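You operate a simulated robot arm through the tools that you are given. There is no shell and no other tool. Be economical: measure what you need, move in short steps, check, and stop when the job is done.

You are at the controls of a simulated two-armed robot. One attempt, no reset.

## Task
Take the lid off the green jar and lay it down on the top of the workbench. Count the steel pucks on the top of the workbench, then put as many of the valve caps from the top of the workbench on the reflector there. Set the left shutter to ORDER. Take the black piston and put it on the top of the tool stand. The order is free.

Only the result counts: the job must be done as asked and must still hold three seconds after the hand-in. Knocking over, shifting, dropping, spilling or breaking anything else fails it. A push-on lid holds only when it is set on centred and level and pressed home; a screw cap is set on level and turned clockwise until tight.

## Robot
Two 7-joint arms with two-finger grippers on one trunk, on a base that drives. Base frame: it is fixed to the floor where the robot stands at the start and does not move with it; the origin is under the middle of the robot, x ahead of it, y to its left, z up. Lengths are in m, angles in degrees, forces in N, time in s.
The left shoulder is at the start at [0.07, 0.139, 1.445], the right one opposite. Each reaches about 0.855 m from its shoulder. Places, roughly: black piston (6x6x5 cm) [6.3, 7.9, 0.2]; green jar [0.5, -0.25, 0.75]; left shutter [-0.8, 2.5, 0.8]; reflector (9x7x1 cm) [2.2, 0.1, 0.8]; steel puck [2.75, 0, 0.75]; top of the tool stand (20x20 cm) [6.22, 7.82, 0.56]; valve cap (3x3x2 cm) [1.4, 0.1, 0.9]. Payload 3.43 kg a hand.
The TCP of each hand is the grasp point between the finger pads, 0.03 m short of the fingertips. In the tool frame z runs along the fingers and y along their closing line. The gripper opens to 0.104 m. The gripper's body begins 0.057 m behind the TCP.
Orientation is that of the tool frame in the base frame, as a unit quaternion [w, x, y, z]. With the fingers straight down and closing along the base's y, the tool's x points along the base's -x, its y along +y and its z along -z.

## Interface
- The arms move only by the tool drive_tool. It takes "left_series", "right_series" or both (then of equal length, played together; a hand with none holds still); each is a list of rows, each an object (a shift or turn left out is 0, a gripper value left out holds the last) with "claw": the opening, from 0 (shut) to 1 (fully open); "offset": the shift along the tool's x, y, z in m, a list of three; "dr": the turn, a rotation vector about the tool's x, y, z in degrees, a list of three. In form: [{"claw": claw, "offset": [tx, ty, tz], "dr": [rx, ry, rz]}, ...]. A call has 1 to 12 rows; each row is the pose to reach, as a shift and turn from the pose commanded when the call began, along the tool's axes at that moment. A row lasts 0.2 s, in which the tool goes at most 0.05 m and 8.6 degrees; a call with a longer step from one row to the next is refused whole, and so is a gripper value outside its range. Where a pose cannot be reached the arm comes as near as it can. A force on the tool above 40 N (or 10 N above the force at the start of the call, whichever is more), or a blocked arm, ends the call early, and 0.2 s more pass. The fingers move at their own pace (about 0.045 m/s each) and stop on an object; they squeeze with about 38 N. The grip force told is the motor's: it shows also when the fingers shut on nothing. Time passes only in rows, and 0.2 s behind the last, so rows that repeat a pose let the fingers close. The reply holds the time, the measured pose of the TCP, the force on the tool along the base axes, the opening and the grip force, in the units named above and with some noise, with the torque about the TCP (base axes, N m) and any sound that the robot's microphone picked up, and new pictures: "views" is both (left out), scene, wrist or none (wrist: the cameras of the hands that moved).
- Cameras (640 x 400 px; columns grow to the right, rows downward): "scene" is now at [0.1086, -0.0178, 1.6451]; the picture's right is [-0.25, -0.97, 0.00], its down [-0.85, 0.22, -0.48] and it looks along [0.47, -0.12, -0.88] (base axes); focal length 290 px, centre (320, 200). "left" rides on the left gripper at [0.067, -0.018, -0.09] in its tool frame; the picture's right is [0.25, 0.97, 0.00], its down [-0.73, 0.19, -0.66] and it looks along [-0.64, 0.17, 0.75] (tool axes); focal length 218 px, centre (320, 200). "right" rides on the right gripper at [0.067, 0.018, -0.09] in its tool frame; the picture's right is [-0.25, 0.97, 0.00], its down [-0.73, -0.19, -0.66] and it looks along [-0.64, -0.17, 0.75] (tool axes); focal length 218 px, centre (320, 200). There is no depth. A picture from a camera that has moved, and an enlarged one, comes with that camera's place and axes in the base frame and with its lens. The place of the scene camera against the robot may be out by one fixed shift of up to 0.012 m in any direction.
- lift_body(by): slides the trunk up (or, below 0, down) by that many m; the arms and the scene camera ride with it, the base frame stays. It gives what a move gives, with no picture.
- drive_base(legs): drives the robot by 1 to 6 legs, each [ahead, left, turn to the left] in m, m and degrees, along the robot's own axes; the way and the turn of a leg run together, so that a leg with both is an arc; at most 1.5 m and 180 degrees a leg. The arms and the cameras ride along, it lands a little off, and it stops where it bumps. It gives what a move gives, and a new picture of the scene camera.
- turn_head(pan, tilt): turns the head with the scene camera to pan (to the left, within 86 degrees either way) and tilt (down, from -29 to 69), counted from straight ahead of the robot. It gives what a move gives, and a new picture of the scene camera.
- inspect(camera, box): a new picture of the part [left, top, right, bottom] of that camera's present view, enlarged. The clock stands still meanwhile.
- finish_job(): hands the job in; it is judged then, once.

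Go step by step. Nothing tells you exact positions but the pictures and the camera data: compare them with the known pose of the tool, close in by small moves and look again before you grip or let go. The budget is 165 turns and 260 pictures, counting those below and the enlarged ones. Unless the task says otherwise, let go and move clear before handing in.

The tools are called after "Call:" as name(argument=value, ...) on one line, values as JSON. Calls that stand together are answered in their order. drive_tool: Moves the arms, as the interface text tells. Its arguments: {"type":"object","properties":{"left_series":{"type":"array","items":{"type":"object","properties":{"claw":{"type":"number"},"offset":{"type":"array","items":{"type":"number"}},"dr":{"type":"array","items":{"type":"number"}}}}},"right_series":{"type":"array","items":{"type":"object","properties":{"claw":{"type":"number"},"offset":{"type":"array","items":{"type":"number"}},"dr":{"type":"array","items":{"type":"number"}}}}},"views":{"type":"string","enum":["both","scene","wrist","none"]}},"required":[]} The other tools are called the same way: lift_body (by) slides the trunk up or down; drive_base (legs) drives the base; turn_head (pan, tilt) turns the head that bears the scene camera; inspect (camera, box) takes an enlarged picture of a part of a camera's view; finish_job () hands the job in.

At the start:

```text
t: 0.0
left_ee_pos: [0.5285, 0.0947, 1.0736]
left_orientation: [0.0, 0.0, 1.0, 0.0]
left_contact_force: [0.4, -0.1, -0.2]
left_torque: [-0.01, -0.01, -0.03]
left_opening: 0.1039
left_grip_force: 0.0
right_ee_pos: [0.2495, -0.1786, 0.9994]
right_orientation: [0.0, 0.0, 1.0, 0.0]
right_contact_force: [-0.3, 0.0, -0.3]
right_torque: [0.01, 0.0, -0.01]
right_opening: 0.104
right_grip_force: 0.0
trunk travel left (down, up): [-0.94, 0.0]
robot x, y, heading: [0.002, -0.0012, 0.1]
head pan, tilt: [-14.2, 61.2]
```

scene: 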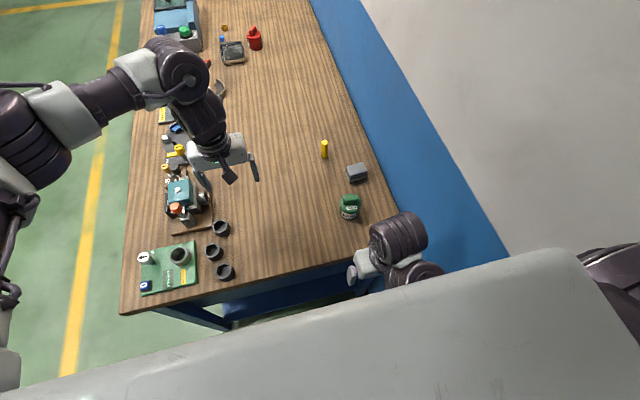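
right: 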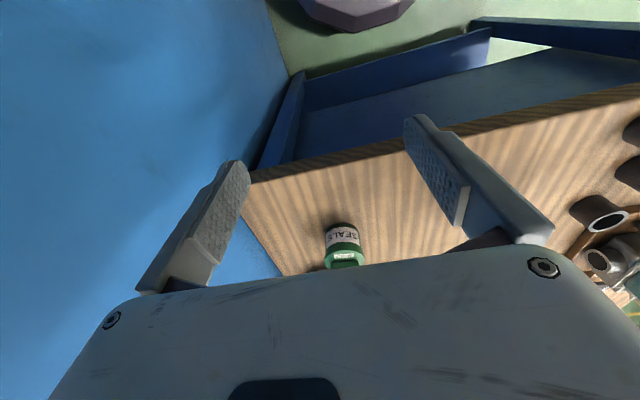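
left: 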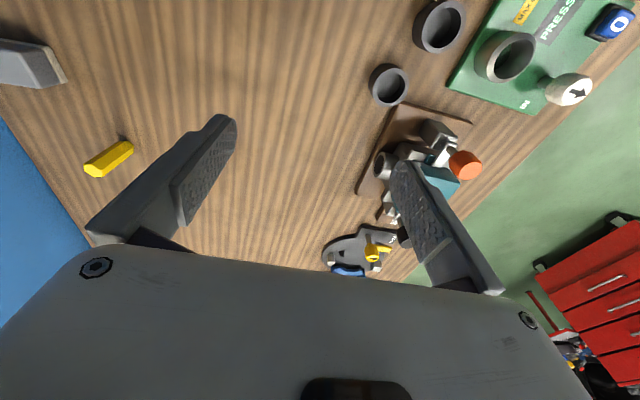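

I see a long workbench ahead with the green jar at its near right. I'll take enlarged looks at the jar and the far end of the bench first.

Call:
inspect(camera="scene", box=[310, 160, 390, 230])

Call:
inspect(camera="right", box=[290, 200, 400, 275])

Call:
turn_head(pan=0, tilt=35)

```text
5.71 times, centred on (350, 195) of scene
camera zoom: at [0.1086, -0.0178, 1.6451], right [-0.25, -0.97, 0.0], down [-0.85, 0.22, -0.48], along [0.47, -0.12, -0.88], focal length 1660 px, centre (149, 229)
```

zoom: 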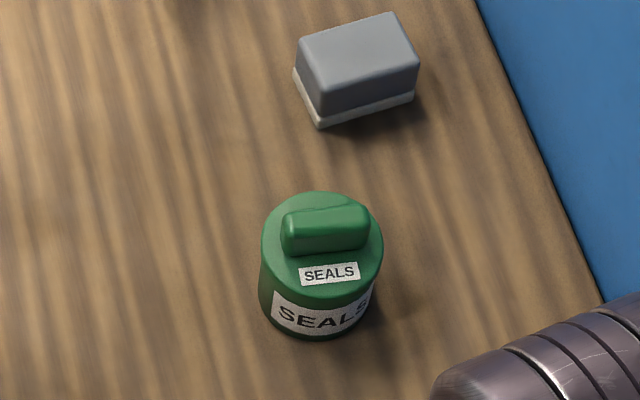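

```text
5.33 times, centred on (345, 238) of right
camera zoom: at [0.1834, -0.1634, 1.0897], right [0.25, 0.97, 0.0], down [0.73, -0.19, 0.66], along [0.64, -0.17, -0.75], focal length 1164 px, centre (187, 0)
```

zoom: 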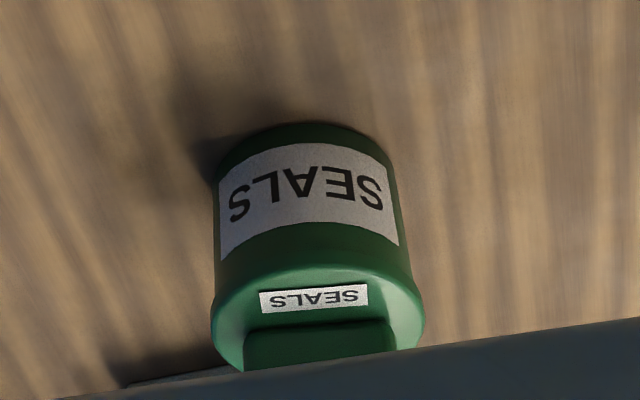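

```text
t: 0.9
left_ee_pos: [0.5275, 0.0967, 1.0744]
left_orientation: [-0.001, 0.0, 1.0, 0.0]
left_contact_force: [-0.1, 0.4, -0.8]
left_torque: [-0.01, 0.02, 0.0]
left_opening: 0.1041
left_grip_force: 0.0
right_ee_pos: [0.2509, -0.1803, 0.9999]
right_orientation: [0.001, 0.0, 1.0, 0.0]
right_contact_force: [-0.8, 1.7, 0.6]
right_torque: [0.01, 0.0, 0.03]
right_opening: 0.104
right_grip_force: 0.0
trunk travel left (down, up): [-0.94, 0.0]
robot x, y, heading: [0.0018, 0.0003, -0.5]
head pan, tilt: [0.0, 35.0]
camera scene: at [0.1333, -0.0016, 1.6806], right [0.0, -1.0, 0.0], down [-0.57, 0.0, -0.82], along [0.82, 0.0, -0.57], focal length 290 px, centre (320, 200)
```

scene: 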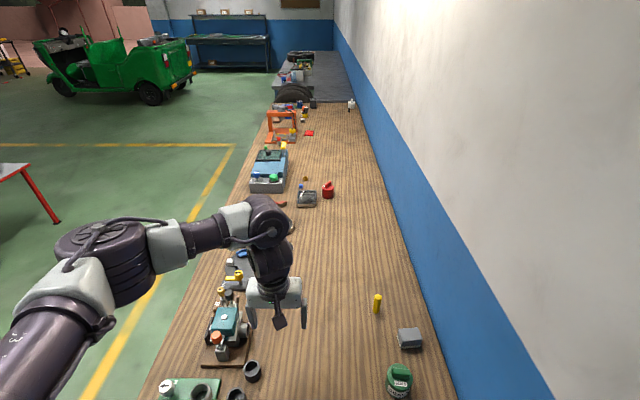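

The jar (labelled SEALS) has a bar-handled lid at about (0.51, -0.22). I bring the right hand above it to measure with the wrist camera.

Call:
drive_tool(right_series=[{"claw": 1, "offset": [-0.045, -0.006, 0]}, {"offset": [-0.09, -0.012, 0]}, {"offset": [-0.135, -0.018, 0]}, {"offset": [-0.18, -0.025, 0]}, {"offset": [-0.22, -0.032, 0]}, {"offset": [-0.26, -0.04, 0]}, {"offset": [-0.26, -0.04, 0]}], views="wrist")

```text
t: 2.5
left_ee_pos: [0.5287, 0.0954, 1.0745]
left_orientation: [-0.001, 0.0, 1.0, 0.0]
left_contact_force: [-0.5, -1.3, 0.7]
left_torque: [0.0, -0.02, 0.02]
left_opening: 0.1041
left_grip_force: 0.1
right_ee_pos: [0.5114, -0.2209, 0.9982]
right_orientation: [0.0, 0.0, 1.0, 0.0]
right_contact_force: [0.3, -0.2, -0.6]
right_torque: [-0.01, 0.03, 0.0]
right_opening: 0.1041
right_grip_force: 0.0
right hand out of reach, approached as far as the arm can: row 1, 2, 3, 4
trunk travel left (down, up): [-0.94, 0.0]
robot x, y, heading: [0.0002, -0.0013, -0.1]
head pan, tilt: [0.0, 35.0]
camera right: at [0.4447, -0.2051, 1.0883], right [0.25, 0.97, 0.0], down [0.73, -0.19, 0.66], along [0.64, -0.17, -0.75], focal length 218 px, centre (320, 200)
```

right: 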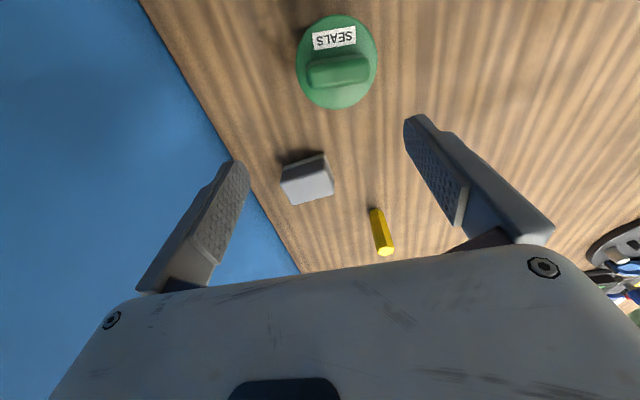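

The lid is between the fingers' view; I enlarge it to measure size and bar direction.

Call:
inspect(camera="right", box=[280, 0, 408, 120])

Call:
inspect(camera="scene", box=[340, 280, 500, 400])

```text
3.33 times, centred on (344, 60) of right
camera zoom: at [0.4447, -0.2051, 1.0883], right [0.25, 0.97, 0.0], down [0.73, -0.19, 0.66], along [0.64, -0.17, -0.75], focal length 728 px, centre (240, 667)
```

zoom: 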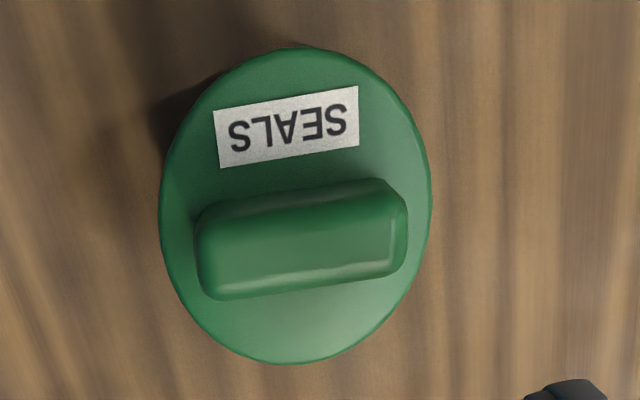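

```text
3.33 times, centred on (420, 340) of scene
camera zoom: at [0.1339, -0.0016, 1.6806], right [0.0, -1.0, 0.0], down [-0.57, 0.0, -0.82], along [0.82, 0.0, -0.57], focal length 968 px, centre (-13, -267)
```

zoom: 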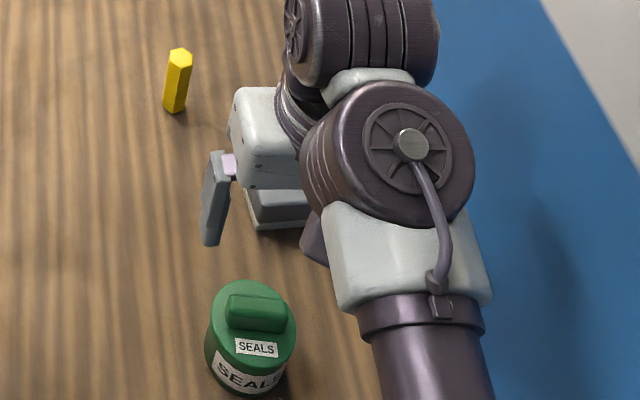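

The bar runs nearly along y, with the lid top near z≈0.87. I turn the right hand about 97° so the fingers close across it.

Call:
drive_tool(right_series=[{"dr": [0, 0, 8.2]}, {"dr": [0, 0, 16.4]}, {"dr": [0, 0, 24.6]}, {"dr": [0, 0, 32.8]}, {"dr": [0, 0, 41]}, {"dr": [0, 0, 49.2], "offset": [0.01, 0.01, 0]}, {"dr": [0, 0, 57.4], "offset": [0.02, 0.02, 0]}, {"dr": [0, 0, 65.6], "offset": [0.02, 0.02, 0]}, {"dr": [0, 0, 73.8], "offset": [0.02, 0.02, 0]}, {"dr": [0, 0, 82], "offset": [0.02, 0.02, 0]}, {"dr": [0, 0, 90], "offset": [0.02, 0.02, 0]}, {"dr": [0, 0, 97], "offset": [0.02, 0.02, 0]}], views="wrist")

```text
t: 5.1
left_ee_pos: [0.5291, 0.0951, 1.0745]
left_orientation: [-0.001, 0.0, 1.0, 0.0]
left_contact_force: [-0.3, -1.1, 0.4]
left_torque: [0.02, -0.01, 0.0]
left_opening: 0.104
left_grip_force: 0.0
right_ee_pos: [0.4909, -0.2003, 0.9984]
right_orientation: [0.0, 0.75, 0.661, 0.0]
right_contact_force: [-0.5, 0.7, -0.5]
right_torque: [-0.01, 0.02, 0.01]
right_opening: 0.1041
right_grip_force: 0.1
trunk travel left (down, up): [-0.94, 0.0]
robot x, y, heading: [0.0002, -0.0003, 0.2]
head pan, tilt: [0.0, 35.0]
camera right: at [0.5167, -0.1359, 1.0892], right [0.93, -0.37, 0.0], down [-0.28, -0.7, 0.66], along [-0.24, -0.61, -0.75], focal length 218 px, centre (320, 200)
```

right: 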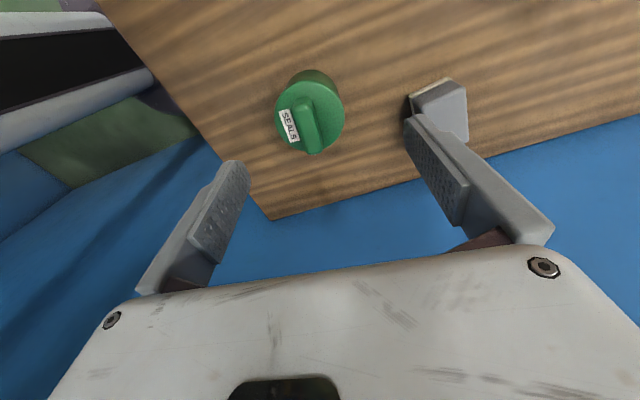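

Triangulating the two views puts the bar's top at about (0.482, -0.2015, 0.911). I center on it and descend partway.

Call:
drive_tool(right_series=[{"offset": [-0.002, -0.009, 0.02], "claw": 0.5}, {"offset": [-0.002, -0.009, 0.042]}, {"offset": [-0.002, -0.009, 0.042]}, {"offset": [-0.002, -0.009, 0.042]}], views="wrist")

Call:
inspect(camera="right", box=[220, 60, 420, 220])

Call:
inspect(camera="scene", box=[340, 300, 460, 400])

```text
t: 6.1
left_ee_pos: [0.528, 0.096, 1.0743]
left_orientation: [0.001, 0.001, 1.0, 0.0]
left_contact_force: [0.3, 0.4, -0.1]
left_torque: [0.01, -0.02, -0.01]
left_opening: 0.1043
left_grip_force: 0.1
right_ee_pos: [0.4822, -0.1997, 0.957]
right_orientation: [0.0, 0.749, 0.663, -0.001]
right_contact_force: [-0.6, 0.3, 0.0]
right_torque: [0.03, -0.05, -0.01]
right_opening: 0.0518
right_grip_force: 0.0
trunk travel left (down, up): [-0.94, 0.0]
robot x, y, heading: [0.0015, -0.0015, 0.4]
head pan, tilt: [0.0, 35.0]
camera right: at [0.5072, -0.137, 1.0473], right [0.93, -0.37, 0.0], down [-0.28, -0.7, 0.66], along [-0.24, -0.61, -0.75], focal length 218 px, centre (320, 200)
```

right: 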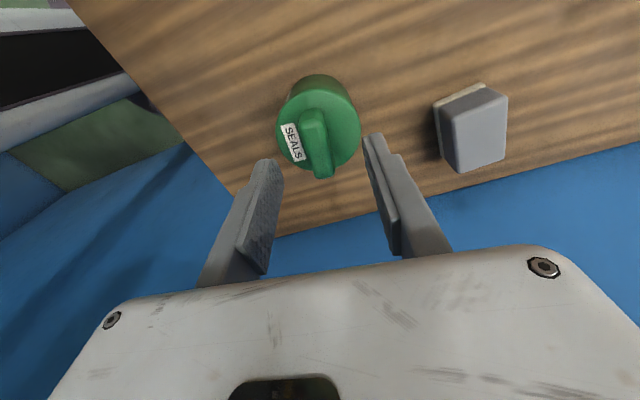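

```text
2.50 times, centred on (320, 140) of right
camera zoom: at [0.5072, -0.137, 1.0473], right [0.93, -0.37, 0.0], down [-0.28, -0.7, 0.66], along [-0.24, -0.61, -0.75], focal length 546 px, centre (320, 350)
```

zoom: 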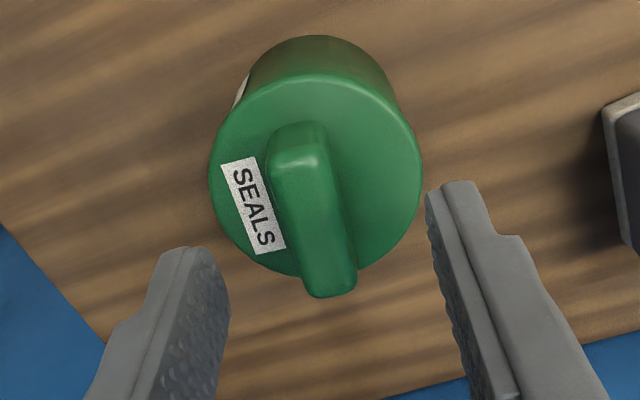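

```text
4.00 times, centred on (400, 350) of scene
camera zoom: at [0.1332, -0.0018, 1.6807], right [0.0, -1.0, 0.0], down [-0.57, 0.0, -0.82], along [0.82, 0.0, -0.57], focal length 1162 px, centre (0, -400)
```

zoom: 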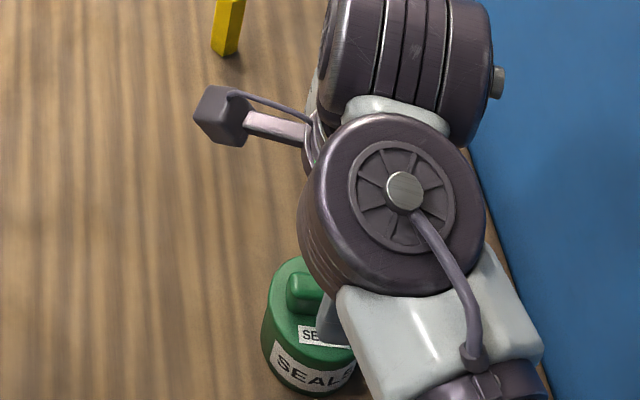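

The bar is about 22 mm tall above the lid, so I descend to TCP z≈0.923 (tips just above the lid) and close gently.

Call:
drive_tool(right_series=[{"offset": [-0.001, -0.001, 0.017]}, {"offset": [-0.001, -0.001, 0.033]}, {"offset": [-0.001, -0.001, 0.033]}, {"offset": [-0.001, -0.001, 0.033], "claw": 0.3}, {"offset": [-0.001, -0.001, 0.033], "claw": 0.2}], views="wrist")

Call:
inspect(camera="right", box=[240, 90, 400, 220])

```text
t: 7.3
left_ee_pos: [0.5292, 0.0951, 1.0746]
left_orientation: [0.0, 0.0, 1.0, 0.0]
left_contact_force: [0.5, 0.1, -0.8]
left_torque: [0.0, -0.01, 0.04]
left_opening: 0.1041
left_grip_force: 0.1
right_ee_pos: [0.4792, -0.2015, 0.924]
right_orientation: [-0.001, 0.749, 0.662, 0.0]
right_contact_force: [0.5, -0.1, 0.2]
right_torque: [-0.01, -0.02, 0.05]
right_opening: 0.0208
right_grip_force: 0.1
trunk travel left (down, up): [-0.94, 0.0]
robot x, y, heading: [0.0028, -0.0012, 0.4]
head pan, tilt: [0.0, 35.0]
camera right: at [0.5051, -0.1378, 1.0137], right [0.93, -0.37, 0.0], down [-0.28, -0.7, 0.66], along [-0.24, -0.61, -0.75], focal length 218 px, centre (320, 200)
```

right: 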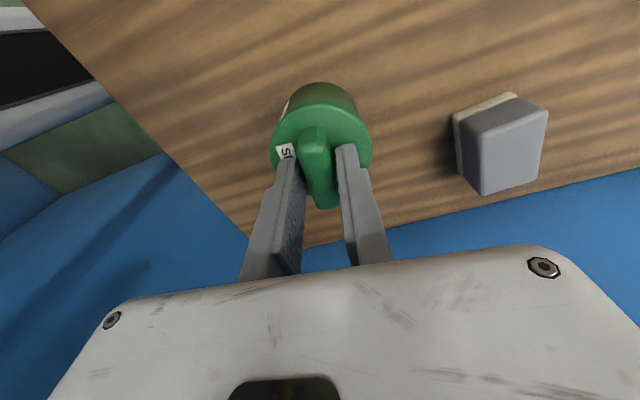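

```text
3.08 times, centred on (320, 155) of right
camera zoom: at [0.5051, -0.1378, 1.0137], right [0.93, -0.37, 0.0], down [-0.28, -0.7, 0.66], along [-0.24, -0.61, -0.75], focal length 672 px, centre (320, 338)
```

zoom: 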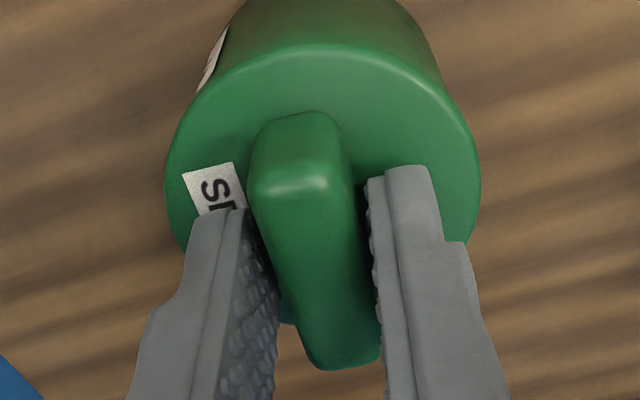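

Fingers straddle the bar. I close and pull up slightly, watching whether the jar follows.

Call:
drive_tool(right_series=[{"claw": 0.0}, {"claw": 0}, {"claw": 0}, {"offset": [0, 0, -0.002]}, {"offset": [0, 0, -0.004]}, {"offset": [0, 0, -0.006]}], views="wrist")

Call:
inspect(camera="right", box=[240, 60, 400, 220])

```text
t: 8.7
left_ee_pos: [0.5279, 0.0941, 1.0746]
left_orientation: [0.0, 0.0, 1.0, -0.001]
left_contact_force: [0.3, -0.5, -0.3]
left_torque: [0.01, 0.02, 0.01]
left_opening: 0.104
left_grip_force: 0.1
right_ee_pos: [0.4799, -0.2019, 0.9321]
right_orientation: [0.0, 0.749, 0.663, 0.0]
right_contact_force: [0.3, -0.3, -0.8]
right_torque: [-0.01, -0.03, 0.03]
right_opening: 0.015
right_grip_force: 37.5
trunk travel left (down, up): [-0.94, 0.0]
robot x, y, heading: [0.0002, -0.0011, 0.2]
head pan, tilt: [0.0, 35.0]
heard: snap
camera right: at [0.5057, -0.1386, 1.0205], right [0.93, -0.37, 0.0], down [-0.28, -0.7, 0.66], along [-0.24, -0.61, -0.75], focal length 218 px, centre (320, 200)
```

right: 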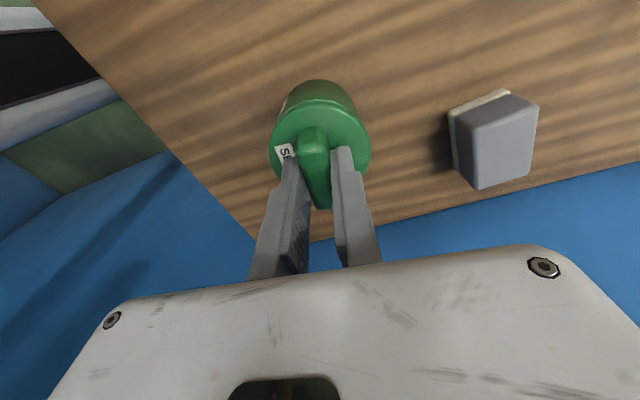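

```text
2.50 times, centred on (320, 140) of right
camera zoom: at [0.5057, -0.1386, 1.0205], right [0.93, -0.37, 0.0], down [-0.28, -0.7, 0.66], along [-0.24, -0.61, -0.75], focal length 546 px, centre (320, 350)
```

zoom: 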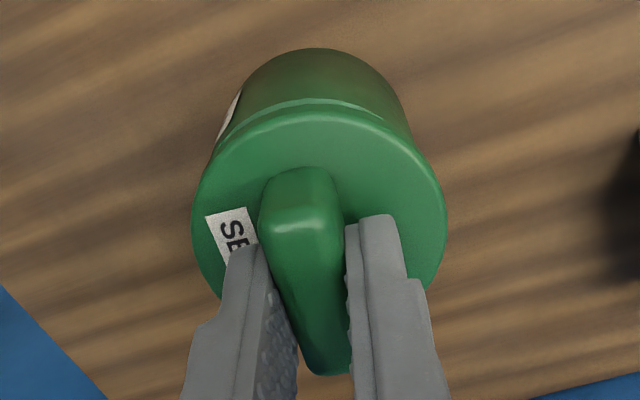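

A snap was heard: the lid is loose. I lift it clear and carry it left to a free spot around y≈-0.08.

Call:
drive_tool(right_series=[{"offset": [0, 0, -0.03]}, {"offset": [0, 0, -0.06]}, {"offset": [0, 0, -0.08]}, {"offset": [0.04, 0, -0.08]}, {"offset": [0.08, 0, -0.08]}, {"offset": [0.12, 0, -0.08]}, {"offset": [0.12, 0, -0.04]}, {"offset": [0.12, 0, 0]}, {"offset": [0.12, 0, 0]}], views="both")

```text
t: 10.7
left_ee_pos: [0.5283, 0.0957, 1.0749]
left_orientation: [-0.001, 0.0, 1.0, 0.0]
left_contact_force: [0.4, -0.1, -0.7]
left_torque: [-0.03, -0.05, 0.01]
left_opening: 0.1039
left_grip_force: 0.0
right_ee_pos: [0.4957, -0.0806, 0.9297]
right_orientation: [0.001, 0.749, 0.663, 0.0]
right_contact_force: [-0.7, 0.2, 0.1]
right_torque: [-0.01, 0.03, 0.02]
right_opening: 0.0003
right_grip_force: 35.1
trunk travel left (down, up): [-0.94, 0.0]
robot x, y, heading: [-0.0006, 0.0014, -0.3]
head pan, tilt: [0.0, 35.0]
camera scene: at [0.1335, -0.0011, 1.6807], right [0.0, -1.0, 0.0], down [-0.57, 0.0, -0.82], along [0.82, 0.0, -0.57], focal length 290 px, centre (320, 200)
camera right: at [0.5207, -0.0169, 1.0186], right [0.93, -0.37, 0.0], down [-0.28, -0.7, 0.66], along [-0.24, -0.61, -0.75], focal length 218 px, centre (320, 200)
```

scene: 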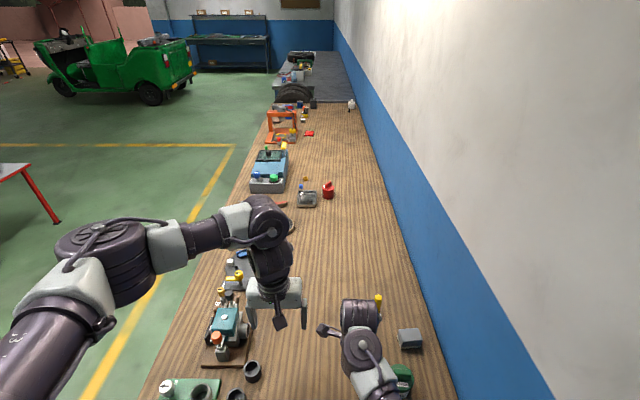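
right: 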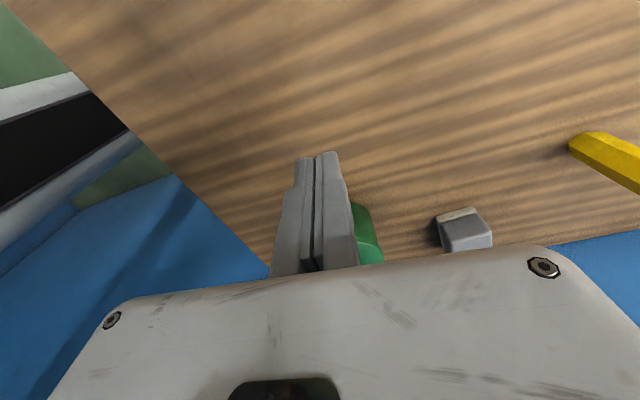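

The fingers are shut empty: the lid slipped out. I raise the hand and look at the jar.

Call:
drive_tool(right_series=[{"offset": [0, 0, -0.04], "claw": 0.5}, {"offset": [0, 0, -0.07]}, {"offset": [-0.04, 0, -0.07]}, {"offset": [-0.08, 0, -0.07]}, {"offset": [-0.11, 0, -0.07]}, {"offset": [-0.11, 0, -0.07]}], views="both")

Call:
inspect(camera="right", box=[220, 40, 420, 200])

Call:
inspect(camera="scene", box=[340, 300, 460, 400])

```text
t: 12.1
left_ee_pos: [0.5295, 0.0949, 1.0743]
left_orientation: [0.0, 0.0, 1.0, 0.0]
left_contact_force: [0.3, -0.5, -0.4]
left_torque: [0.0, 0.02, -0.02]
left_opening: 0.104
left_grip_force: 0.0
right_ee_pos: [0.4839, -0.192, 1.0006]
right_orientation: [0.0, 0.748, 0.663, 0.0]
right_contact_force: [0.6, -0.2, 0.1]
right_torque: [0.0, 0.0, -0.01]
right_opening: 0.052
right_grip_force: 0.1
trunk travel left (down, up): [-0.94, 0.0]
robot x, y, heading: [0.0004, -0.0021, 0.1]
head pan, tilt: [0.0, 35.0]
camera scene: at [0.1336, -0.0012, 1.6807], right [0.0, -1.0, 0.0], down [-0.57, 0.0, -0.82], along [0.82, 0.0, -0.57], focal length 290 px, centre (320, 200)
camera right: at [0.5091, -0.1276, 1.0902], right [0.93, -0.37, 0.0], down [-0.28, -0.7, 0.66], along [-0.24, -0.61, -0.75], focal length 218 px, centre (320, 200)
```

scene: 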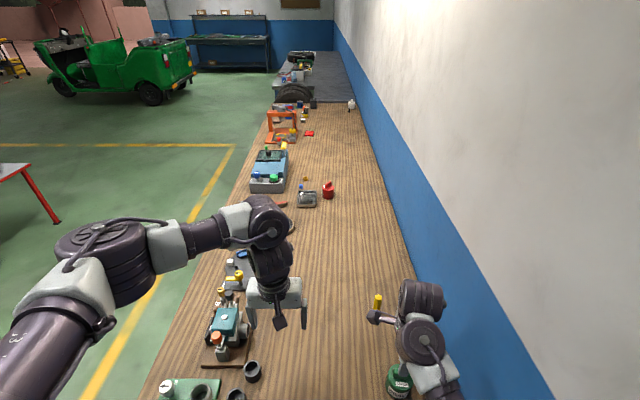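
right: 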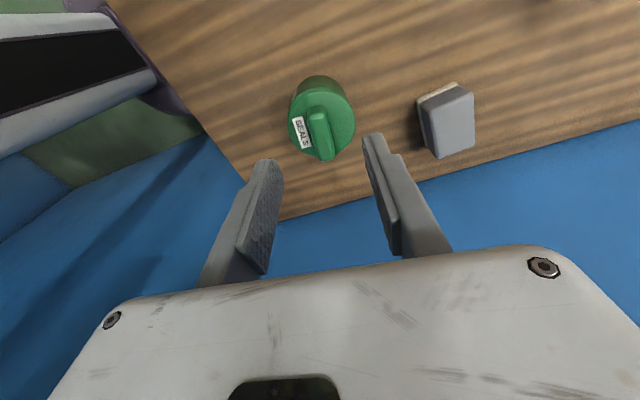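

```text
2.50 times, centred on (320, 120) of right
camera zoom: at [0.5091, -0.1276, 1.0902], right [0.93, -0.37, 0.0], down [-0.28, -0.7, 0.66], along [-0.24, -0.61, -0.75], focal length 546 px, centre (320, 400)
```

zoom: 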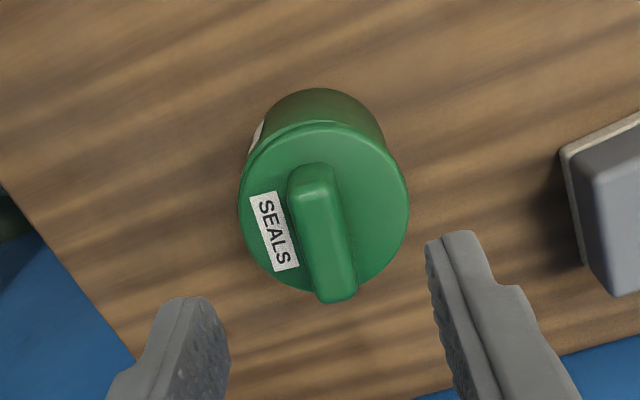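

```text
4.00 times, centred on (400, 350) of scene
camera zoom: at [0.1336, -0.0012, 1.6807], right [0.0, -1.0, 0.0], down [-0.57, 0.0, -0.82], along [0.82, 0.0, -0.57], focal length 1162 px, centre (0, -400)
```

zoom: 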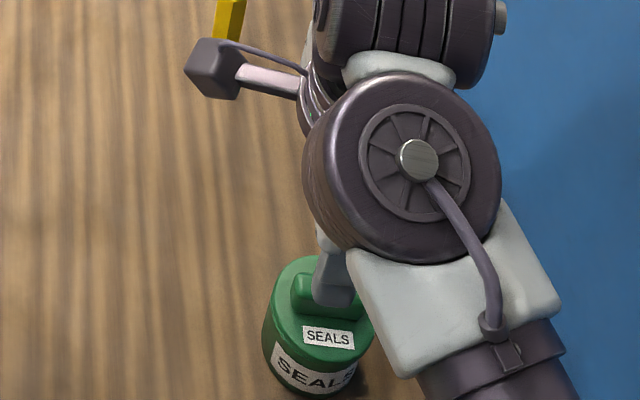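

The lid is still on, perhaps only loosened. I re-grip the bar deeper, fingertips down to touch the lid's top.

Call:
drive_tool(right_series=[{"offset": [-0.0107, -0.0016, 0.03], "claw": 0.3}, {"offset": [-0.0107, -0.0016, 0.06]}, {"offset": [-0.0107, -0.0016, 0.075]}, {"offset": [-0.0107, -0.0016, 0.078]}, {"offset": [-0.0107, -0.0016, 0.08]}, {"offset": [-0.0107, -0.0016, 0.082]}], views="wrist")

Call:
inspect(camera="right", box=[240, 90, 400, 220])

```text
t: 13.5
left_ee_pos: [0.5256, 0.0951, 1.0775]
left_orientation: [0.0, 0.0, 1.0, -0.001]
left_contact_force: [0.5, -0.2, 0.6]
left_torque: [0.0, 0.01, -0.04]
left_opening: 0.1041
left_grip_force: 0.0
right_ee_pos: [0.4777, -0.2014, 0.9224]
right_orientation: [0.003, 0.749, 0.662, 0.004]
right_contact_force: [-0.8, -1.9, 26.8]
right_torque: [-0.07, 0.23, 0.0]
right_opening: 0.0308
right_grip_force: 0.0
trunk travel left (down, up): [-0.94, 0.0]
robot x, y, heading: [0.0027, -0.0032, 0.1]
head pan, tilt: [0.0, 35.0]
camera right: at [0.5034, -0.1383, 1.0128], right [0.93, -0.37, 0.01], down [-0.28, -0.7, 0.66], along [-0.24, -0.61, -0.76], focal length 218 px, centre (320, 200)
```

right: 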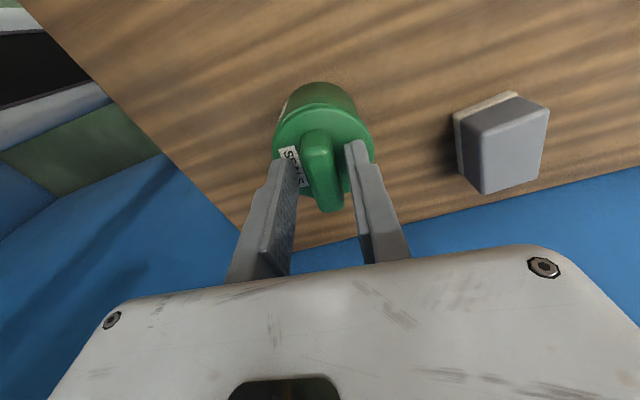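

```text
3.08 times, centred on (320, 155) of right
camera zoom: at [0.5034, -0.1383, 1.0128], right [0.93, -0.37, 0.01], down [-0.28, -0.7, 0.66], along [-0.24, -0.61, -0.76], focal length 672 px, centre (320, 338)
```

zoom: 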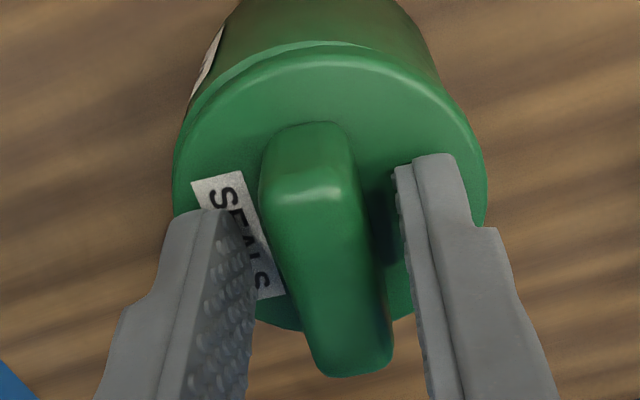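

Fingertips touched the lid at TCP z≈0.922. I back off 2 mm, close fully with time, and raise slowly with looks.

Call:
drive_tool(right_series=[{"offset": [0, 0, -0.008]}, {"offset": [0, 0, -0.008], "claw": 0}, {"offset": [0, 0, -0.008], "claw": 0}, {"offset": [0, 0, -0.008]}, {"offset": [0, 0, -0.008]}], views="none")

Call:
drive_tool(right_series=[{"offset": [0, 0, -0.001]}, {"offset": [0, 0, -0.002]}, {"offset": [0, 0, -0.003]}], views="wrist")

Call:
inspect(camera="right", box=[240, 60, 400, 220])

```text
t: 14.7
left_ee_pos: [0.5283, 0.0942, 1.0763]
left_orientation: [0.0, 0.0, 1.0, 0.0]
left_contact_force: [0.7, -0.5, -0.2]
left_torque: [0.01, -0.03, 0.0]
left_opening: 0.1038
left_grip_force: 0.1
right_ee_pos: [0.4771, -0.202, 0.9276]
right_orientation: [0.001, 0.749, 0.663, 0.0]
right_contact_force: [0.4, -0.5, 0.1]
right_torque: [-0.01, 0.01, 0.02]
right_opening: 0.0147
right_grip_force: 38.0
trunk travel left (down, up): [-0.94, 0.0]
robot x, y, heading: [0.0008, 0.0035, -0.1]
head pan, tilt: [0.0, 35.0]
```

```text
t: 15.5
left_ee_pos: [0.5292, 0.0949, 1.0748]
left_orientation: [0.0, 0.0, 1.0, 0.0]
left_contact_force: [-0.1, -0.6, -0.3]
left_torque: [-0.01, -0.03, -0.01]
left_opening: 0.1041
left_grip_force: 0.1
right_ee_pos: [0.4796, -0.2025, 0.9293]
right_orientation: [0.0, 0.749, 0.662, 0.0]
right_contact_force: [0.2, -0.3, 0.6]
right_torque: [-0.01, 0.06, 0.01]
right_opening: 0.0144
right_grip_force: 37.6
trunk travel left (down, up): [-0.94, 0.0]
robot x, y, heading: [0.0026, 0.0015, -0.1]
head pan, tilt: [0.0, 35.0]
camera right: at [0.5043, -0.1393, 1.0197], right [0.93, -0.37, 0.0], down [-0.28, -0.7, 0.66], along [-0.24, -0.61, -0.75], focal length 218 px, centre (320, 200)
```

right: 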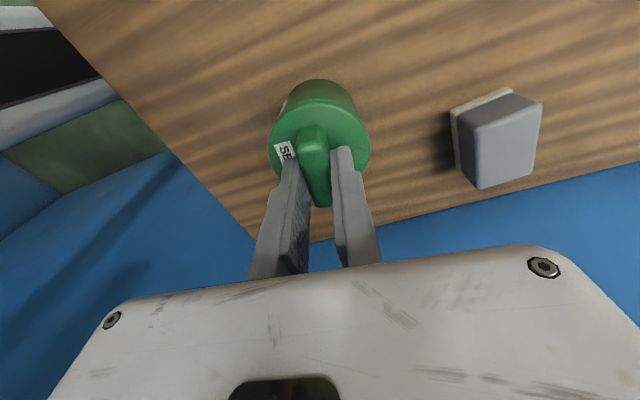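

```text
2.50 times, centred on (320, 140) of right
camera zoom: at [0.5043, -0.1393, 1.0197], right [0.93, -0.37, 0.0], down [-0.28, -0.7, 0.66], along [-0.24, -0.61, -0.75], focal length 546 px, centre (320, 350)
```

zoom: 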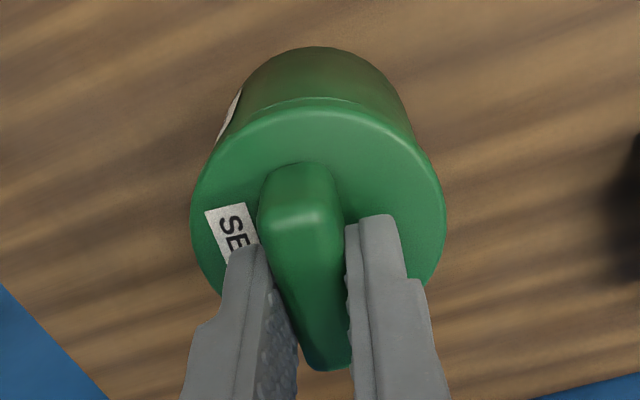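

Force stays near zero. I raise another centimetre slowly and look.

Call:
drive_tool(right_series=[{"offset": [0, 0, -0.003]}, {"offset": [0, 0, -0.006]}, {"offset": [0, 0, -0.009]}, {"offset": [0, 0, -0.012]}], views="wrist")

Call:
inspect(camera="right", box=[240, 60, 400, 220])

```text
t: 16.5
left_ee_pos: [0.5288, 0.095, 1.0748]
left_orientation: [-0.002, 0.0, 1.0, 0.0]
left_contact_force: [0.1, 0.2, 0.7]
left_torque: [-0.02, 0.0, 0.03]
left_opening: 0.1038
left_grip_force: 0.1
right_ee_pos: [0.4772, -0.2023, 0.9415]
right_orientation: [0.0, 0.749, 0.663, 0.0]
right_contact_force: [0.3, -0.3, -0.7]
right_torque: [0.01, 0.01, 0.0]
right_opening: 0.0148
right_grip_force: 38.8
trunk travel left (down, up): [-0.94, 0.0]
robot x, y, heading: [-0.005, 0.0026, -0.1]
head pan, tilt: [0.0, 35.0]
camera right: at [0.5043, -0.1394, 1.0313], right [0.93, -0.37, 0.0], down [-0.28, -0.7, 0.66], along [-0.24, -0.61, -0.75], focal length 218 px, centre (320, 200)
```

right: 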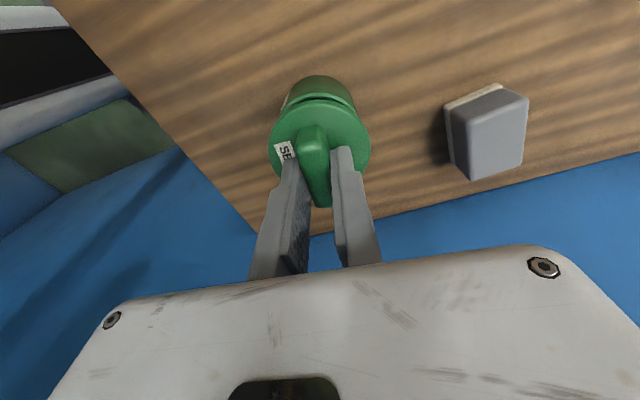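

```text
2.50 times, centred on (320, 140) of right
camera zoom: at [0.5043, -0.1394, 1.0313], right [0.93, -0.37, 0.0], down [-0.28, -0.7, 0.66], along [-0.24, -0.61, -0.75], focal length 546 px, centre (320, 350)
```

zoom: 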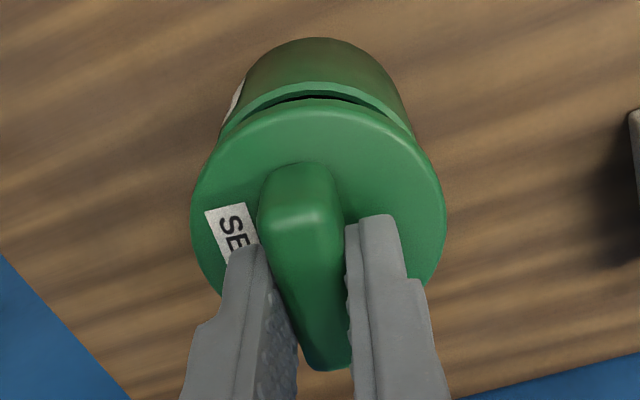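

The lid is now rising off the jar with a visible gap. I continue slowly.

Call:
drive_tool(right_series=[{"offset": [0, 0, -0.004]}, {"offset": [0, 0, -0.008]}, {"offset": [0, 0, -0.012]}, {"offset": [0, 0, -0.017]}, {"offset": [0, 0, -0.023]}, {"offset": [0, 0, -0.029]}, {"offset": [0, 0, -0.036]}, {"offset": [0, 0, -0.043]}, {"offset": [0, 0, -0.05]}], views="wrist")

```text
t: 18.5
left_ee_pos: [0.5289, 0.0959, 1.0754]
left_orientation: [0.0, 0.0, 1.0, 0.0]
left_contact_force: [0.4, 0.5, -0.2]
left_torque: [0.0, 0.01, 0.03]
left_opening: 0.1041
left_grip_force: 0.0
right_ee_pos: [0.4777, -0.2014, 0.9923]
right_orientation: [-0.001, 0.748, 0.663, -0.001]
right_contact_force: [-0.1, -0.6, 0.1]
right_torque: [-0.03, -0.04, -0.02]
right_opening: 0.0146
right_grip_force: 37.8
trunk travel left (down, up): [-0.94, 0.0]
robot x, y, heading: [0.0019, 0.0002, 0.1]
head pan, tilt: [0.0, 35.0]
camera right: at [0.504, -0.1382, 1.0817], right [0.93, -0.37, 0.0], down [-0.28, -0.7, 0.66], along [-0.24, -0.61, -0.75], focal length 218 px, centre (320, 200)
```

right: 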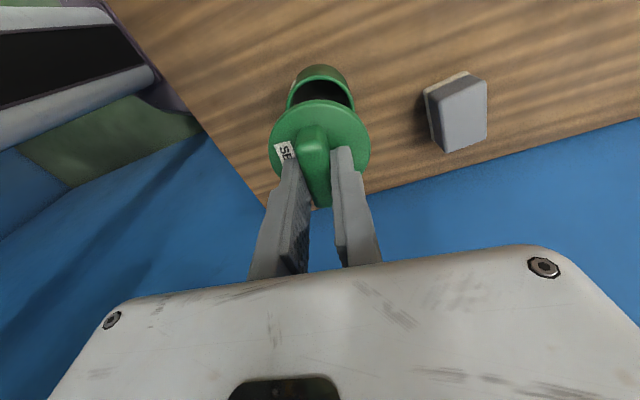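

Lid is off and the jar stands open. I carry the lid slowly left.

Call:
drive_tool(right_series=[{"offset": [0, 0, -0.007]}, {"offset": [0.006, 0, -0.012]}, {"offset": [0.016, 0, -0.015]}, {"offset": [0.028, 0, -0.015]}, {"offset": [0.04, 0, -0.015]}, {"offset": [0.052, 0, -0.015]}, {"offset": [0.064, 0, -0.015]}, {"offset": [0.076, 0, -0.015]}, {"offset": [0.088, 0, -0.015]}, {"offset": [0.1, 0, -0.015]}, {"offset": [0.11, 0, -0.015]}, {"offset": [0.115, 0, -0.015]}], views="both")

Call:
inspect(camera="scene", box=[300, 280, 460, 400])

```text
t: 21.1
left_ee_pos: [0.5283, 0.0945, 1.0748]
left_orientation: [-0.001, 0.0, 1.0, 0.0]
left_contact_force: [0.0, 0.6, 0.5]
left_torque: [0.01, -0.02, 0.03]
left_opening: 0.1042
left_grip_force: 0.0
right_ee_pos: [0.4937, -0.0886, 1.0066]
right_orientation: [0.0, 0.749, 0.663, -0.001]
right_contact_force: [0.1, -0.4, -0.3]
right_torque: [0.0, -0.04, 0.0]
right_opening: 0.0148
right_grip_force: 38.3
trunk travel left (down, up): [-0.94, 0.0]
robot x, y, heading: [-0.0008, -0.0009, -0.0]
head pan, tilt: [0.0, 35.0]
camera scene: at [0.1335, -0.0015, 1.6807], right [0.0, -1.0, 0.0], down [-0.57, 0.0, -0.82], along [0.82, 0.0, -0.57], focal length 290 px, centre (320, 200)
camera right: at [0.5185, -0.0251, 1.0969], right [0.93, -0.37, 0.0], down [-0.28, -0.7, 0.66], along [-0.24, -0.61, -0.75], focal length 218 px, centre (320, 200)
```

scene: 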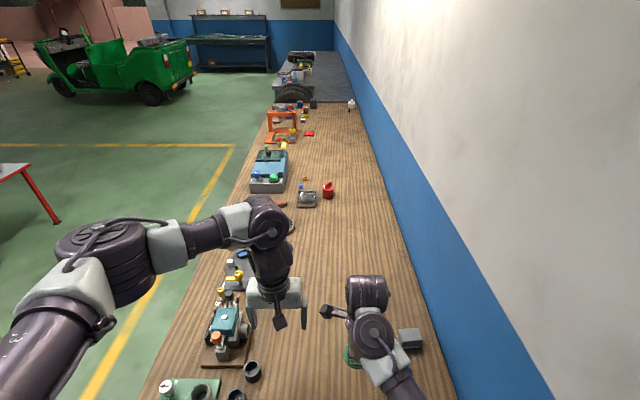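
right: 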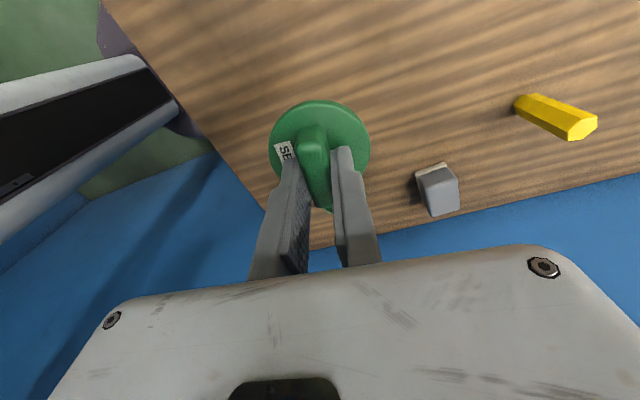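

```text
3.33 times, centred on (380, 340) of scene
camera zoom: at [0.1335, -0.0015, 1.6807], right [0.0, -1.0, 0.0], down [-0.57, 0.0, -0.82], along [0.82, 0.0, -0.57], focal length 968 px, centre (120, -267)
```

zoom: 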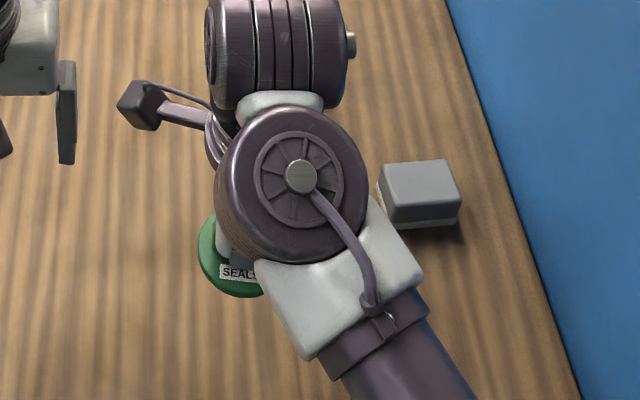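

Carrying well. I lower: fast to z≈0.90, then small steps until touch.

Call:
drive_tool(right_series=[{"offset": [0, 0, 0.005]}, {"offset": [0, 0, 0.015]}, {"offset": [0, 0, 0.028]}, {"offset": [0, 0, 0.041]}, {"offset": [0, 0, 0.054]}, {"offset": [0, 0, 0.067]}, {"offset": [0, 0, 0.08]}, {"offset": [0, 0, 0.09]}, {"offset": [0, 0, 0.1]}, {"offset": [0, 0, 0.105]}, {"offset": [0, 0, 0.11]}], views="wrist")

Call:
drive_tool(right_series=[{"offset": [0, 0, 0.003]}, {"offset": [0, 0, 0.006]}], views="none")

Call:
drive_tool(right_series=[{"offset": [0, 0, 0.003]}, {"offset": [0, 0, 0.006]}], views="none")

```text
t: 23.5
left_ee_pos: [0.5284, 0.0949, 1.0753]
left_orientation: [-0.001, 0.001, 1.0, 0.0]
left_contact_force: [0.3, 0.7, 1.0]
left_torque: [-0.03, -0.01, -0.01]
left_opening: 0.1039
left_grip_force: 0.1
right_ee_pos: [0.4912, -0.0885, 0.8968]
right_orientation: [0.0, 0.749, 0.663, 0.0]
right_contact_force: [0.3, 0.2, -0.7]
right_torque: [0.01, -0.01, -0.01]
right_opening: 0.0145
right_grip_force: 37.8
trunk travel left (down, up): [-0.94, 0.0]
robot x, y, heading: [0.0003, 0.0004, 0.1]
head pan, tilt: [0.0, 35.0]
camera right: at [0.5181, -0.0249, 0.9868], right [0.93, -0.37, 0.0], down [-0.28, -0.7, 0.66], along [-0.24, -0.61, -0.75], focal length 218 px, centre (320, 200)
```

right: 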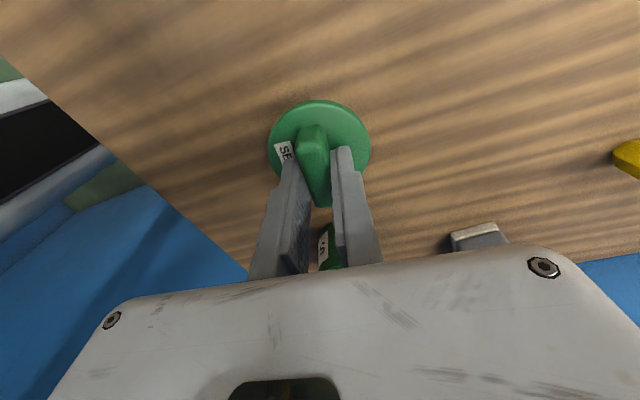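

```text
t: 24.1
left_ee_pos: [0.5289, 0.0952, 1.0746]
left_orientation: [0.0, -0.001, 1.0, 0.0]
left_contact_force: [0.3, -0.2, 0.4]
left_torque: [0.0, 0.0, 0.0]
left_opening: 0.1041
left_grip_force: 0.0
right_ee_pos: [0.4917, -0.0877, 0.8896]
right_orientation: [0.001, 0.749, 0.662, 0.0]
right_contact_force: [-0.3, -0.5, -0.6]
right_torque: [0.0, 0.0, 0.01]
right_opening: 0.0144
right_grip_force: 38.3
trunk travel left (down, up): [-0.94, 0.0]
robot x, y, heading: [-0.0001, 0.0012, 0.2]
head pan, tilt: [0.0, 35.0]
```

```text
t: 24.7
left_ee_pos: [0.5279, 0.0952, 1.0763]
left_orientation: [0.0, 0.0, 1.0, 0.0]
left_contact_force: [0.0, 0.7, -0.6]
left_torque: [0.02, 0.01, -0.01]
left_opening: 0.1039
left_grip_force: 0.2
right_ee_pos: [0.491, -0.0869, 0.8843]
right_orientation: [0.0, 0.749, 0.663, 0.0]
right_contact_force: [0.9, 0.0, 0.3]
right_torque: [0.0, 0.02, -0.02]
right_opening: 0.0147
right_grip_force: 38.3
trunk travel left (down, up): [-0.94, 0.0]
robot x, y, heading: [-0.0045, -0.0, -0.0]
head pan, tilt: [0.0, 35.0]
```

No contact yet at 0.884. I go on down in small steps.

Call:
drive_tool(right_series=[{"offset": [0, 0, 0.003]}, {"offset": [0, 0, 0.006]}, {"offset": [0, 0, 0.009]}], views="none")

Call:
drive_tool(right_series=[{"offset": [0, 0, 0.003]}, {"offset": [0, 0, 0.006]}], views="wrist")

Call:
inspect(camera="right", box=[240, 60, 400, 220])

```text
t: 25.5
left_ee_pos: [0.5277, 0.0949, 1.0746]
left_orientation: [-0.001, -0.001, 1.0, 0.0]
left_contact_force: [-0.1, -0.4, -0.7]
left_torque: [0.01, 0.01, 0.01]
left_opening: 0.1037
left_grip_force: 0.1
right_ee_pos: [0.4923, -0.0862, 0.8753]
right_orientation: [0.0, 0.749, 0.662, 0.0]
right_contact_force: [0.0, -0.6, -1.0]
right_torque: [0.03, 0.03, -0.01]
right_opening: 0.0144
right_grip_force: 38.1
trunk travel left (down, up): [-0.94, 0.0]
robot x, y, heading: [0.0031, 0.0003, 0.0]
head pan, tilt: [0.0, 35.0]
```

```text
t: 26.1
left_ee_pos: [0.5262, 0.0982, 1.078]
left_orientation: [0.0, -0.001, 1.0, 0.0]
left_contact_force: [0.9, -0.2, -0.9]
left_torque: [0.0, 0.03, 0.05]
left_opening: 0.1039
left_grip_force: 0.1
right_ee_pos: [0.492, -0.0889, 0.8732]
right_orientation: [0.007, 0.75, 0.662, 0.001]
right_contact_force: [2.2, 12.4, 36.9]
right_torque: [0.75, 0.21, -0.1]
right_opening: 0.0146
right_grip_force: 37.7
trunk travel left (down, up): [-0.94, 0.0]
robot x, y, heading: [-0.0018, 0.003, 0.1]
head pan, tilt: [0.0, 35.0]
camera right: at [0.5178, -0.0257, 0.9634], right [0.93, -0.37, 0.01], down [-0.28, -0.69, 0.66], along [-0.24, -0.62, -0.75], focal length 218 px, centre (320, 200)
```

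right: 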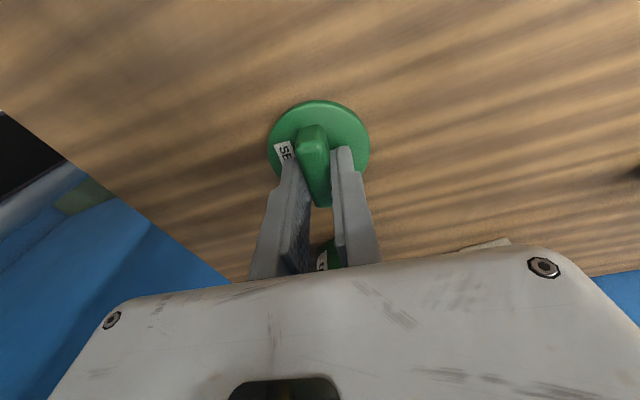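

```text
2.50 times, centred on (320, 140) of right
camera zoom: at [0.5178, -0.0257, 0.9634], right [0.93, -0.37, 0.01], down [-0.28, -0.69, 0.66], along [-0.24, -0.62, -0.75], focal length 546 px, centre (320, 350)
```

zoom: 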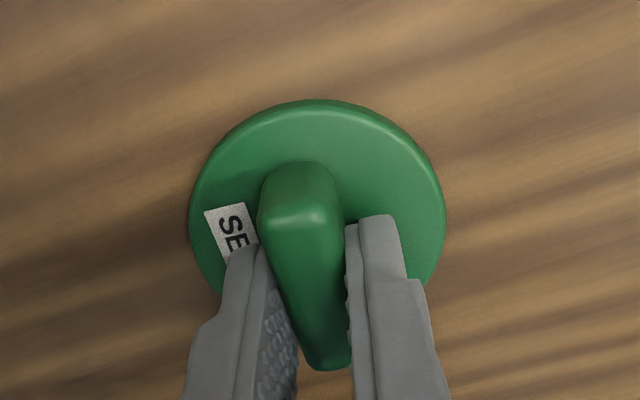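

The lid touches the bench at TCP z≈0.873. I relax the push, open and rise clear.

Call:
drive_tool(right_series=[{"offset": [0, 0, -0.004]}, {"offset": [0, 0, -0.004], "claw": 0.2}, {"offset": [0, 0, -0.004], "claw": 0.4}, {"offset": [0, 0, -0.004], "claw": 0.4}, {"offset": [0, 0, -0.02], "claw": 0.4}, {"offset": [0, 0, -0.05]}, {"offset": [0, 0, -0.09]}, {"offset": [0, 0, -0.13]}, {"offset": [0, 0, -0.15]}], views="wrist")

```text
t: 28.1
left_ee_pos: [0.5274, 0.0952, 1.0756]
left_orientation: [-0.001, 0.0, 1.0, 0.0]
left_contact_force: [0.1, 1.4, -0.3]
left_torque: [-0.02, 0.0, -0.02]
left_opening: 0.1042
left_grip_force: 0.1
right_ee_pos: [0.4896, -0.089, 1.0203]
right_orientation: [0.0, 0.75, 0.662, 0.0]
right_contact_force: [-0.5, 0.1, 0.7]
right_torque: [0.01, 0.0, -0.01]
right_opening: 0.0415
right_grip_force: 0.0
trunk travel left (down, up): [-0.94, 0.0]
robot x, y, heading: [0.0013, -0.0021, 0.1]
head pan, tilt: [0.0, 35.0]
camera right: at [0.516, -0.0241, 1.1097], right [0.93, -0.37, 0.0], down [-0.28, -0.7, 0.66], along [-0.24, -0.61, -0.75], focal length 218 px, centre (320, 200)
```

right: 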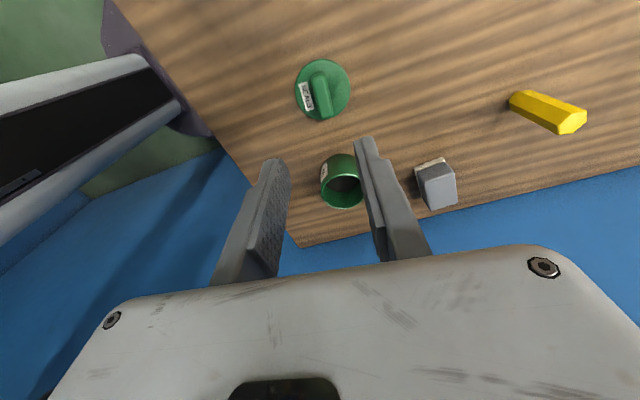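

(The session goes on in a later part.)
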